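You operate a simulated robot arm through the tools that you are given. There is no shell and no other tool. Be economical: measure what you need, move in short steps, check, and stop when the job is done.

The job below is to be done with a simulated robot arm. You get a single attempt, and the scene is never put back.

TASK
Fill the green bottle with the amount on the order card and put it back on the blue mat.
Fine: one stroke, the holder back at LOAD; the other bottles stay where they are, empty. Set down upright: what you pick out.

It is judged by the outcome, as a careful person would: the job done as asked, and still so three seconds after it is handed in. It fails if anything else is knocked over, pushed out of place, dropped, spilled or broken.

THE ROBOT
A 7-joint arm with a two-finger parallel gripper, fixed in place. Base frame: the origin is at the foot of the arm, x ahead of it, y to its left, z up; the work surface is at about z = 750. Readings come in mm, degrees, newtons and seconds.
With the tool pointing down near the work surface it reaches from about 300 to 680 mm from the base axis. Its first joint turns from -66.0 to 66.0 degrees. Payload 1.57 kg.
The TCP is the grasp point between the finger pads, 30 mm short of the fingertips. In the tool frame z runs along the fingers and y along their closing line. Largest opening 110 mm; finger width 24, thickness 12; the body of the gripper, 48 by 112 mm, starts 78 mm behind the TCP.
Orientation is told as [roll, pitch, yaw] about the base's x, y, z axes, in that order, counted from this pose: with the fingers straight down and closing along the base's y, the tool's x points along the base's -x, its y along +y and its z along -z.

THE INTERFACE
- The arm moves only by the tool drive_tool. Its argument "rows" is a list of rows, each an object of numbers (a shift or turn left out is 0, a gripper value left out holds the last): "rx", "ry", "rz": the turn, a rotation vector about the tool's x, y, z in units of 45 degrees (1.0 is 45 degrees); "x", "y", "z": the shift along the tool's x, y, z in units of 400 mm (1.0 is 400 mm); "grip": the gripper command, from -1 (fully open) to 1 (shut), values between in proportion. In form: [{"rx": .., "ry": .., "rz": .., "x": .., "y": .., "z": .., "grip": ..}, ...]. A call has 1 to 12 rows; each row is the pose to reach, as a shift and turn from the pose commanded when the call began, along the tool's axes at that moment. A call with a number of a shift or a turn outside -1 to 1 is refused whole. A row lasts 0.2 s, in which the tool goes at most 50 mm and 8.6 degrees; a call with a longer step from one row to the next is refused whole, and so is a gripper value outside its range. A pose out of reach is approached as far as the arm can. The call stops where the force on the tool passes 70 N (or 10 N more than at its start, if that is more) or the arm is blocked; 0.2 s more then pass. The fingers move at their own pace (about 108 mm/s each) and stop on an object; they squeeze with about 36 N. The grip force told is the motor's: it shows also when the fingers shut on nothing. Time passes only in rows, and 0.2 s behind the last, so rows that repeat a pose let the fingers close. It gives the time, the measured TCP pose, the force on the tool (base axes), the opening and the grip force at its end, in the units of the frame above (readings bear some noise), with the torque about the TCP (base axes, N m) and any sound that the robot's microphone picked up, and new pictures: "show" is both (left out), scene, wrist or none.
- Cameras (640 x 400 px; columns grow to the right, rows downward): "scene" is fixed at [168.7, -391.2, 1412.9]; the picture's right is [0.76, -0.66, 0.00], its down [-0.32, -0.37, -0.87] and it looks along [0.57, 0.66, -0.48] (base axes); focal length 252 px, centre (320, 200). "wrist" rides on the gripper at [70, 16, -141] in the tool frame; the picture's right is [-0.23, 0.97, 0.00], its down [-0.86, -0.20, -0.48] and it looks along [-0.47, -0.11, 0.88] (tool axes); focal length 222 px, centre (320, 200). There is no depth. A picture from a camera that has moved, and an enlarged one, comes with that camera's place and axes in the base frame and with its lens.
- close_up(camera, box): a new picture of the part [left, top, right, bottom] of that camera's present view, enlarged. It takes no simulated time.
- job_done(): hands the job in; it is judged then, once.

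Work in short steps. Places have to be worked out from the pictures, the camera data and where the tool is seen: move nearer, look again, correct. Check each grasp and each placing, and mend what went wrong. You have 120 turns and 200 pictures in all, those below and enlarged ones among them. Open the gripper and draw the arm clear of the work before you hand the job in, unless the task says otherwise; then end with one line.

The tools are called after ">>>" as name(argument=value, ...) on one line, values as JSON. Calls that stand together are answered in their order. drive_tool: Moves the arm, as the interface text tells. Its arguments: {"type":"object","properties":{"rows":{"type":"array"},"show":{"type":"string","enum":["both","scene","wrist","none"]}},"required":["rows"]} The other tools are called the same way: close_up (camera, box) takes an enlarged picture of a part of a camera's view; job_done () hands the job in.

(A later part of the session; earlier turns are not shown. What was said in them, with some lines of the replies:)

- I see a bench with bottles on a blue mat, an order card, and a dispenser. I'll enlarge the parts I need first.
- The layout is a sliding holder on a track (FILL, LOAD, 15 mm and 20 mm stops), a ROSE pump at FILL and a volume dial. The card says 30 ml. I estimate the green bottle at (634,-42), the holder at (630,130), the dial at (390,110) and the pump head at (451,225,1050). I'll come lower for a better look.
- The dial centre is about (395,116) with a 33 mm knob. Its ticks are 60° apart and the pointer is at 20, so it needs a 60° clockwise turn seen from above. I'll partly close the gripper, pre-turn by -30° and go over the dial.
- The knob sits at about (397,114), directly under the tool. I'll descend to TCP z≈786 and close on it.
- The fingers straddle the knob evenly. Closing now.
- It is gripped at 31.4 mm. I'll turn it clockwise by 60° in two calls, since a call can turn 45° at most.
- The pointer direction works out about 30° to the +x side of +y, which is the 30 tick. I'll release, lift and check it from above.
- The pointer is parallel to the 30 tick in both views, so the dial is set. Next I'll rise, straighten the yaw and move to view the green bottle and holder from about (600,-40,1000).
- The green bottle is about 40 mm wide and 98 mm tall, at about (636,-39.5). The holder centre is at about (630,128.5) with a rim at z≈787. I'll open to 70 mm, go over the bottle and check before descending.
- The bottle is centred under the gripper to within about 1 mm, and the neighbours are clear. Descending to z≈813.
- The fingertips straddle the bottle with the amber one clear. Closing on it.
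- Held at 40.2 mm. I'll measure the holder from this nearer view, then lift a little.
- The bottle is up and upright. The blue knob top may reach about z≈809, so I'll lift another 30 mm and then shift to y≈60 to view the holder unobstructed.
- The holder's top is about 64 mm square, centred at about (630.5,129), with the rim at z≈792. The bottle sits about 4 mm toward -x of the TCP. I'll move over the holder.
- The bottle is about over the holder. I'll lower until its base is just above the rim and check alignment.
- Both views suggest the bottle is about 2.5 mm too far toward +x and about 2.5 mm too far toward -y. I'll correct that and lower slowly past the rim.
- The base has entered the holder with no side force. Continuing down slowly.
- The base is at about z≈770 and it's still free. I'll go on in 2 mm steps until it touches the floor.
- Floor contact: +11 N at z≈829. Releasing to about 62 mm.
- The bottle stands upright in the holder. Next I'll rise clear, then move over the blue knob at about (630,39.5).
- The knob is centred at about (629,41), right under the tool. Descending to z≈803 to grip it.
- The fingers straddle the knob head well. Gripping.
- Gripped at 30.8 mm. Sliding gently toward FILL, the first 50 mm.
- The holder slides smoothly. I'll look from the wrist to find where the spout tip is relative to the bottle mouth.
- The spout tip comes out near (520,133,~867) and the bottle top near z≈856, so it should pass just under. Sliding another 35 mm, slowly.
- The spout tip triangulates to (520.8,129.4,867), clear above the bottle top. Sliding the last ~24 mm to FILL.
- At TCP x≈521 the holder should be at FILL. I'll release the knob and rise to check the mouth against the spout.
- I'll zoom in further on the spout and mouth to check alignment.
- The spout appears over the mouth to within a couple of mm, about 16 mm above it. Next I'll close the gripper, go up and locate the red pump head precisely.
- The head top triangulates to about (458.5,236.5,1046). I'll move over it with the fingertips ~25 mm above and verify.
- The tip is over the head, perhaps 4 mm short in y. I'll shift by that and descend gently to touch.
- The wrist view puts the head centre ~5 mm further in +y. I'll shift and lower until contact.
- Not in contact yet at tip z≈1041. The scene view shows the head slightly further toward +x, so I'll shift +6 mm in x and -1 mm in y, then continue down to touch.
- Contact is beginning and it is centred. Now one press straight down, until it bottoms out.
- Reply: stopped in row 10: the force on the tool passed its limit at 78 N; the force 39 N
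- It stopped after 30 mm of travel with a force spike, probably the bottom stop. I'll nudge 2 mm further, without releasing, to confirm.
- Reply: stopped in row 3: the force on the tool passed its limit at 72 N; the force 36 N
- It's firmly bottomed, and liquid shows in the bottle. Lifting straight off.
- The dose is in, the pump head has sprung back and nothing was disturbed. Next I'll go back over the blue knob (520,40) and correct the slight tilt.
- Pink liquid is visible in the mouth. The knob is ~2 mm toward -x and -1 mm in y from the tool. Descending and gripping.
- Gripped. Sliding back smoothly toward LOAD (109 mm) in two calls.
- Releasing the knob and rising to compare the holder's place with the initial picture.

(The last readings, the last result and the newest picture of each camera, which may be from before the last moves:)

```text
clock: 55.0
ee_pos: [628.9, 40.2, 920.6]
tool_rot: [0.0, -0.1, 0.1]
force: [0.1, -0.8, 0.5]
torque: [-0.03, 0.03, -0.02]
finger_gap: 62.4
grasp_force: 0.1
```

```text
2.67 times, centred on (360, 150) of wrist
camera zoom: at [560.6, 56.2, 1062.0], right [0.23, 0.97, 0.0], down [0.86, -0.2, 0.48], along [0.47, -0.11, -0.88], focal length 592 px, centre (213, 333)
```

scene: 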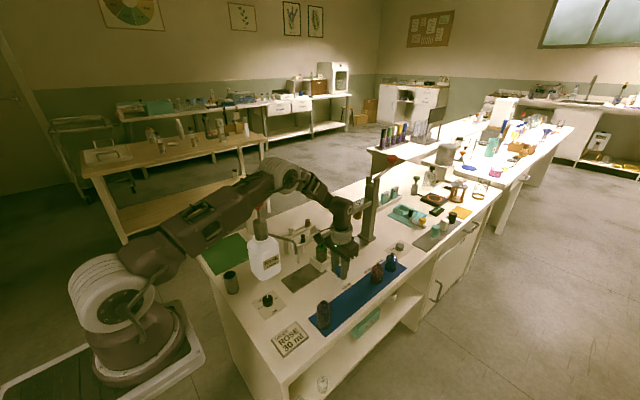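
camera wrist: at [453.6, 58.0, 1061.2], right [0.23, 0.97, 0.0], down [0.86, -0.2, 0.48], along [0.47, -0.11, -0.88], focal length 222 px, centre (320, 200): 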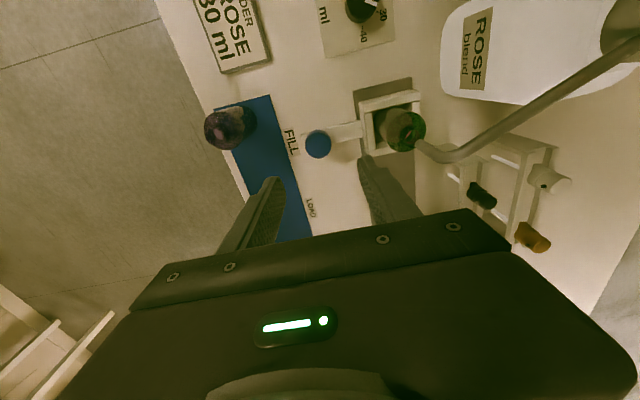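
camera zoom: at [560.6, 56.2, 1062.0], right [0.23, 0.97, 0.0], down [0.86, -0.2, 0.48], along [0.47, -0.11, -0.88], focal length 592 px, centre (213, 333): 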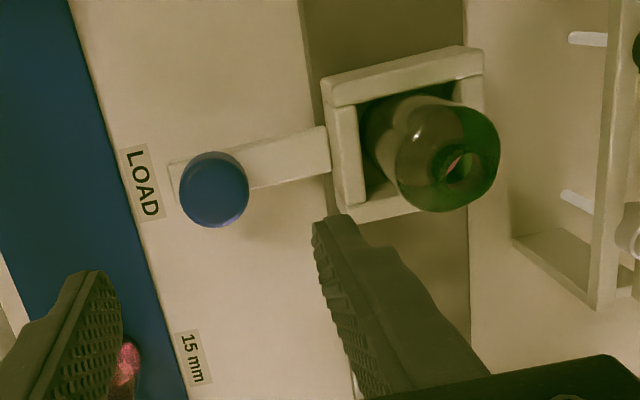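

The holder and knob match their initial pixels exactly, so it's at LOAD. Now over the bottle and down to grip height.

>>> drive_tool(rows=[{"y": 0.1}, {"y": 0.2}, {"y": 0.225}, {"y": 0.225}], show="none")

>>> close_up(camera="wrist", box=[240, 90, 400, 220])

>>> close_up(camera="scene", box=[290, 205, 370, 275])

```text
clock: 56.0
ee_pos: [629.8, 131.2, 920.1]
tool_rot: [0.0, 0.0, 0.1]
force: [-0.1, -1.2, -0.5]
torque: [0.01, 0.0, 0.0]
finger_gap: 62.4
grasp_force: 0.1
```

```text
3.08 times, centred on (320, 155) of wrist
camera zoom: at [560.8, 146.5, 1061.5], right [0.23, 0.97, 0.0], down [0.86, -0.2, 0.48], along [0.47, -0.11, -0.88], focal length 684 px, centre (320, 338)
```

zoom: 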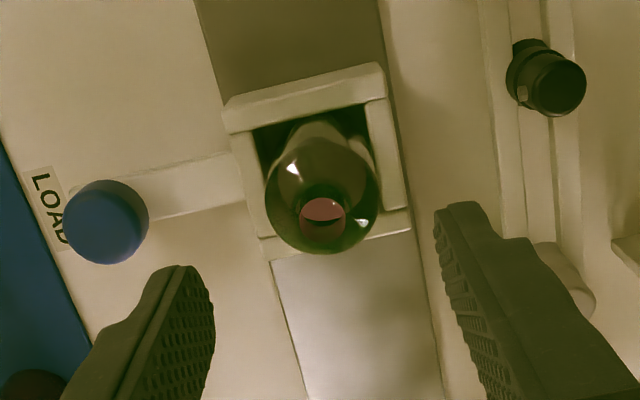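

```text
5.71 times, centred on (330, 240) of scene
camera zoom: at [168.7, -391.2, 1412.9], right [0.76, -0.66, 0.0], down [-0.32, -0.37, -0.87], along [0.57, 0.66, -0.48], focal length 1440 px, centre (263, -29)
```

zoom: 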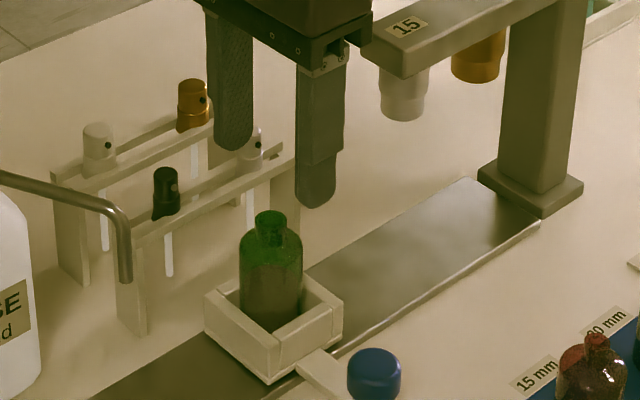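

The bottle is centred under the gripper. Descending and gripping.

>>> drive_tool(rows=[{"z": 0.08}, {"z": 0.16}, {"z": 0.205}, {"z": 0.222}, {"z": 0.222}, {"z": 0.222, "grip": 0.05}, {"z": 0.222, "grip": 0.3}, {"z": 0.222, "grip": 0.6}, {"z": 0.222, "grip": 0.6}], show="none")

>>> close_up(camera="scene", box=[290, 205, 370, 275])

```text
clock: 58.0
ee_pos: [629.0, 130.9, 831.6]
tool_rot: [0.0, 0.0, 0.1]
force: [0.8, -0.3, -0.2]
torque: [-0.01, -0.01, -0.01]
finger_gap: 39.4
grasp_force: 35.8
```

```text
5.71 times, centred on (330, 240) of scene
camera zoom: at [168.7, -391.2, 1412.9], right [0.76, -0.66, 0.0], down [-0.32, -0.37, -0.87], along [0.57, 0.66, -0.48], focal length 1440 px, centre (263, -29)
```

zoom: 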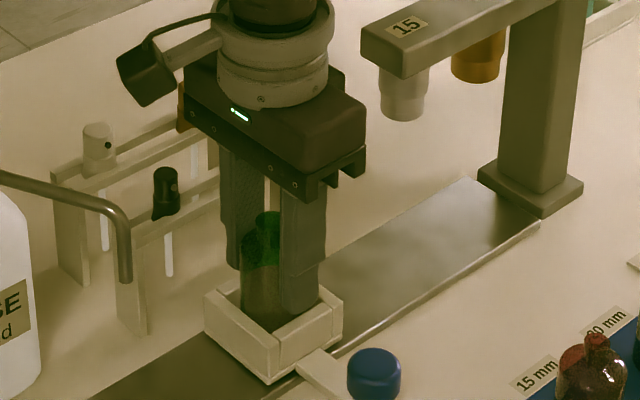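

Held at 39.4 mm with no side load. Lifting straight up, gently.

>>> drive_tool(rows=[{"z": -0.01}, {"z": -0.03}, {"z": -0.055}, {"z": -0.085}, {"z": -0.115}, {"z": -0.145}, {"z": -0.175}, {"z": -0.2}, {"z": -0.215}, {"z": -0.215}], show="none")

>>> close_up(camera="scene", box=[280, 190, 408, 290])

```text
clock: 60.2
ee_pos: [629.6, 131.2, 916.5]
tool_rot: [0.0, 0.0, 0.1]
force: [-0.5, -0.6, -0.8]
torque: [0.05, 0.0, 0.02]
finger_gap: 37.3
grasp_force: 36.0
```

```text
4.00 times, centred on (344, 240) of scene
camera zoom: at [168.7, -391.2, 1412.9], right [0.76, -0.66, 0.0], down [-0.32, -0.37, -0.87], along [0.57, 0.66, -0.48], focal length 1008 px, centre (224, 40)
```

zoom: 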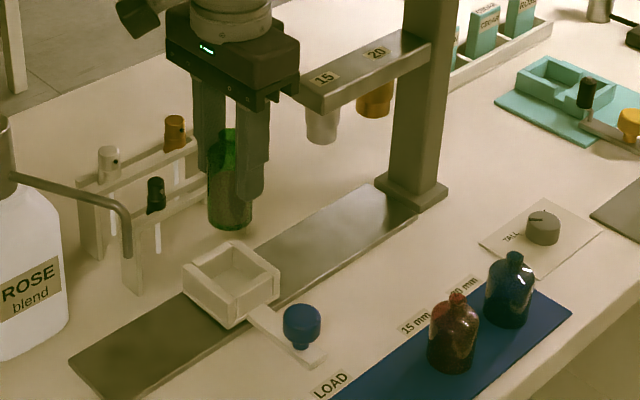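

The gap went from 39.4 to 37.3 mm, so the bottle may be slipping. Looking closely.

>>> close_up(camera="scene", box=[306, 205, 354, 255])

>>> close_up(camera="wrist", box=[256, 100, 384, 220])

```text
8.00 times, centred on (330, 230) of scene
camera zoom: at [168.7, -391.2, 1412.9], right [0.76, -0.66, 0.0], down [-0.32, -0.37, -0.87], along [0.57, 0.66, -0.48], focal length 2016 px, centre (240, -40)
```

zoom: 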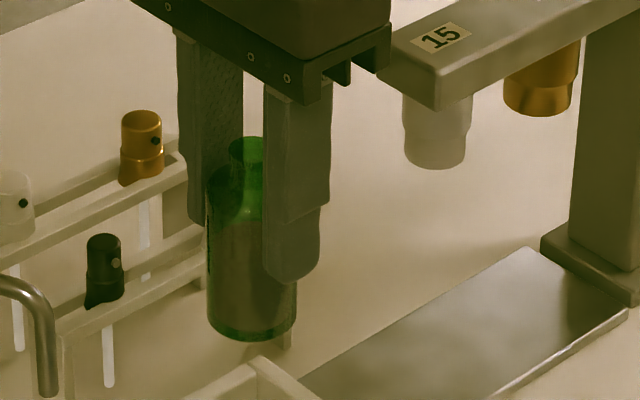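

```text
3.33 times, centred on (320, 160) of wrist
camera zoom: at [560.5, 147.4, 1058.1], right [0.23, 0.97, 0.0], down [0.86, -0.2, 0.48], along [0.47, -0.11, -0.88], focal length 740 px, centre (320, 333)
```

zoom: 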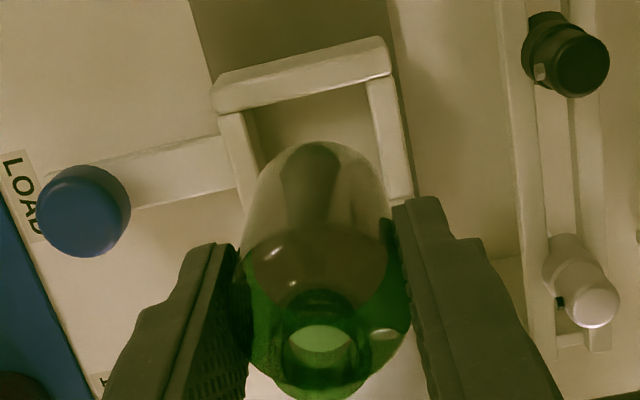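

The bottle is still upright and at about the same height in the fingers. I'll carry it smoothly to its old spot on the mat and watch the gap.

>>> drive_tool(rows=[{"y": -0.02}, {"y": -0.06, "x": -0.002}, {"y": -0.11, "x": -0.004}, {"y": -0.17, "x": -0.006}, {"y": -0.23, "x": -0.008}, {"y": -0.29, "x": -0.01}, {"y": -0.345, "x": -0.0115}, {"y": -0.39, "x": -0.0115}, {"y": -0.415, "x": -0.0115}, {"y": -0.425, "x": -0.0115}, {"y": -0.425, "x": -0.0115}], show="none")

>>> close_up(camera="scene", box=[325, 225, 389, 305])

>>> close_up(camera="wrist", box=[230, 60, 410, 230])

```text
clock: 62.6
ee_pos: [636.0, -38.5, 915.7]
tool_rot: [-0.1, 0.0, 0.1]
force: [0.8, -0.2, -1.3]
torque: [0.02, 0.03, 0.0]
finger_gap: 37.4
grasp_force: 36.0
```

```text
5.00 times, centred on (357, 265) of scene
camera zoom: at [168.7, -391.2, 1412.9], right [0.76, -0.66, 0.0], down [-0.32, -0.37, -0.87], along [0.57, 0.66, -0.48], focal length 1260 px, centre (135, -125)
```

zoom: 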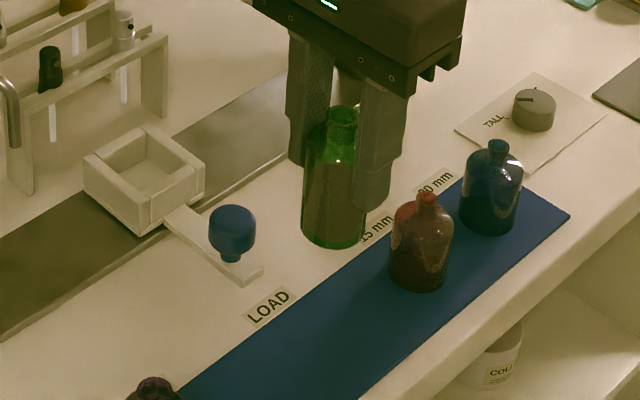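

```text
2.35 times, centred on (320, 145) of wrist
camera zoom: at [566.0, -22.6, 1057.8], right [0.23, 0.97, 0.0], down [0.86, -0.2, 0.48], along [0.47, -0.11, -0.88], focal length 523 px, centre (320, 329)
```

zoom: 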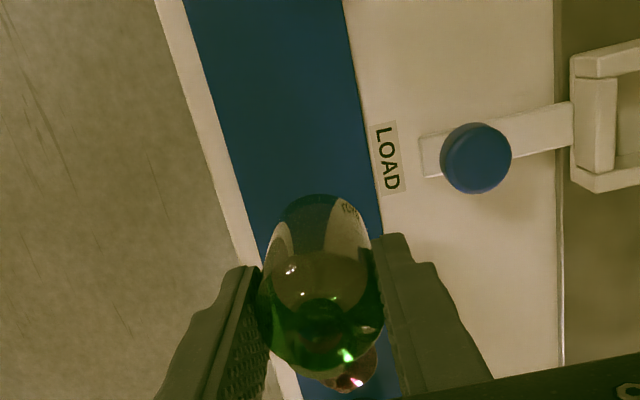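

The grip is stable at 37.4 mm. Lowering toward the mat at the bottle's old place.

>>> drive_tool(rows=[{"z": 0.02}, {"z": 0.06}, {"z": 0.1}, {"z": 0.14}, {"z": 0.175}, {"z": 0.2}, {"z": 0.215}, {"z": 0.222}, {"z": 0.222}], show="none")

>>> close_up(camera="scene", box=[325, 225, 405, 305])

```text
clock: 64.6
ee_pos: [634.5, -39.0, 826.8]
tool_rot: [0.0, 0.1, 0.0]
force: [-0.3, 0.2, -1.6]
torque: [0.02, 0.0, -0.01]
finger_gap: 37.5
grasp_force: 36.1
```

```text
5.00 times, centred on (365, 265) of scene
camera zoom: at [168.7, -391.2, 1412.9], right [0.76, -0.66, 0.0], down [-0.32, -0.37, -0.87], along [0.57, 0.66, -0.48], focal length 1260 px, centre (95, -125)
```

zoom: 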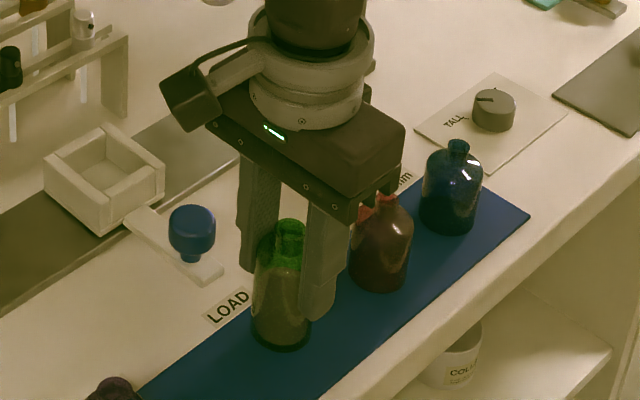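

>>> drive_tool(rows=[{"z": 0.004}, {"z": 0.008}, {"z": 0.012}, {"z": 0.014}, {"z": 0.014}], show="none")

```text
clock: 65.8
ee_pos: [634.4, -38.3, 821.5]
tool_rot: [0.0, 0.0, 0.2]
force: [0.3, -0.5, 0.1]
torque: [-0.02, 0.02, 0.01]
finger_gap: 37.4
grasp_force: 36.1
```

Not quite in contact yet (0 N). A few more 1 mm steps.

>>> drive_tool(rows=[{"z": 0.0025}, {"z": 0.005}, {"z": 0.0075}, {"z": 0.0075}], show="none")

```text
clock: 66.8
ee_pos: [635.2, -38.4, 819.9]
tool_rot: [-0.1, -0.3, 0.1]
force: [-4.6, 4.2, 20.9]
torque: [0.29, 0.13, -0.01]
finger_gap: 37.5
grasp_force: 36.2
```

Contact with the mat: +21 N. I'll relax ~1.5 mm and open slowly.

>>> drive_tool(rows=[{"z": -0.004}, {"z": -0.004, "grip": 0.25}, {"z": -0.004, "grip": 0.1}, {"z": -0.004, "grip": -0.15}, {"z": -0.004, "grip": -0.2}], show="none")

>>> close_up(camera="scene", box=[325, 225, 405, 305])

>>> close_up(camera="wrist", box=[230, 100, 410, 230])

```text
clock: 68.0
ee_pos: [635.0, -39.8, 821.3]
tool_rot: [0.0, 0.0, 0.1]
force: [-0.7, 0.4, -0.6]
torque: [0.01, -0.01, -0.01]
finger_gap: 66.4
grasp_force: 0.1
```

```text
5.00 times, centred on (365, 265) of scene
camera zoom: at [168.7, -391.2, 1412.9], right [0.76, -0.66, 0.0], down [-0.32, -0.37, -0.87], along [0.57, 0.66, -0.48], focal length 1260 px, centre (95, -125)
```

zoom: 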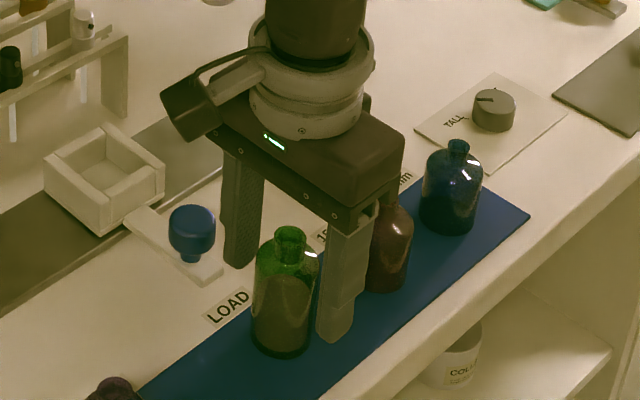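

```text
3.08 times, centred on (320, 165) of wrist
camera zoom: at [565.6, -22.8, 962.1], right [0.23, 0.97, 0.0], down [0.86, -0.2, 0.48], along [0.47, -0.11, -0.88], focal length 684 px, centre (320, 308)
```

zoom: 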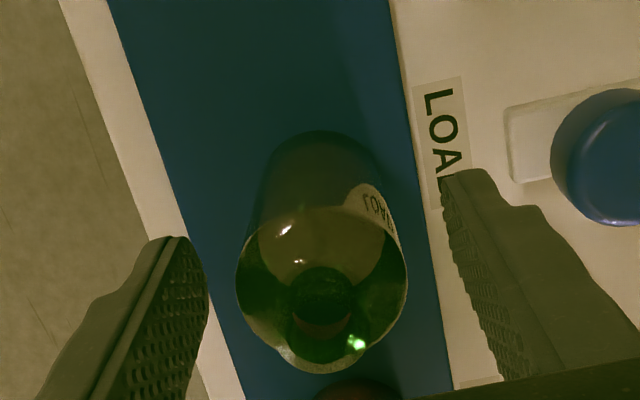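

The bottle stands upright on the mat, released. Now I'll rise straight up and draw the arm back.

>>> drive_tool(rows=[{"z": -0.04}, {"z": -0.12}, {"z": -0.22}, {"z": -0.33}, {"z": -0.44}, {"z": -0.55}, {"z": -0.6, "x": 0.1}, {"z": -0.6, "x": 0.22}, {"z": -0.6, "x": 0.34}, {"z": -0.6, "x": 0.46}, {"z": -0.6, "x": 0.5}, {"z": -0.6, "x": 0.5}])

>>> close_up(camera="scene", box=[220, 190, 420, 340])

```text
clock: 70.6
ee_pos: [434.7, -38.8, 1058.5]
tool_rot: [0.0, -0.1, 0.1]
force: [-0.6, 0.7, 0.4]
torque: [-0.01, -0.01, 0.03]
finger_gap: 65.8
grasp_force: 0.0
camera wrist: at [365.1, -22.0, 1200.1], right [0.23, 0.97, 0.0], down [0.86, -0.2, 0.48], along [0.47, -0.11, -0.88], focal length 222 px, centre (320, 200)
```

scene: 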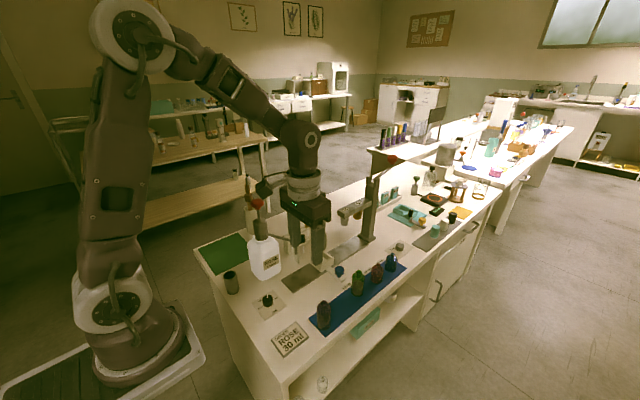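
wrist: 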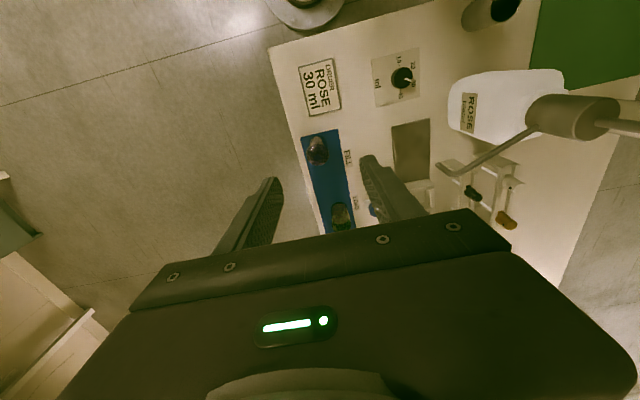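

```text
2.67 times, centred on (320, 265) of scene
camera zoom: at [168.7, -391.2, 1412.9], right [0.76, -0.66, 0.0], down [-0.32, -0.37, -0.87], along [0.57, 0.66, -0.48], focal length 672 px, centre (320, 27)
```

zoom: 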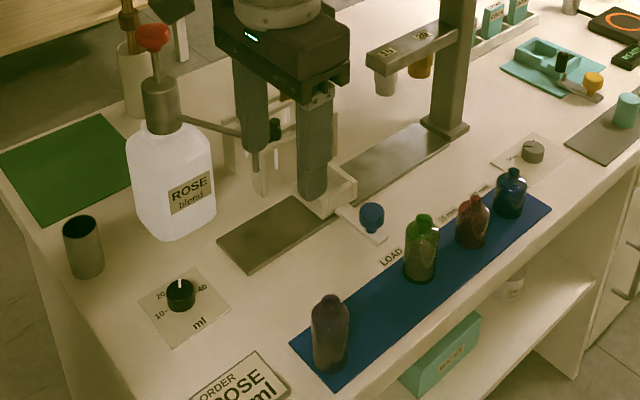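

The green bottle is full and upright on the mat, the holder is at LOAD, and the other bottles haven't moved. The arm is clear, so I'm handing in.

>>> job_done()

```text
The job is handed in.
```

I filled the green bottle with ROSE in one pump stroke at the 30 ml setting and put it back upright on the blue mat, with the holder at LOAD and the other bottles untouched.
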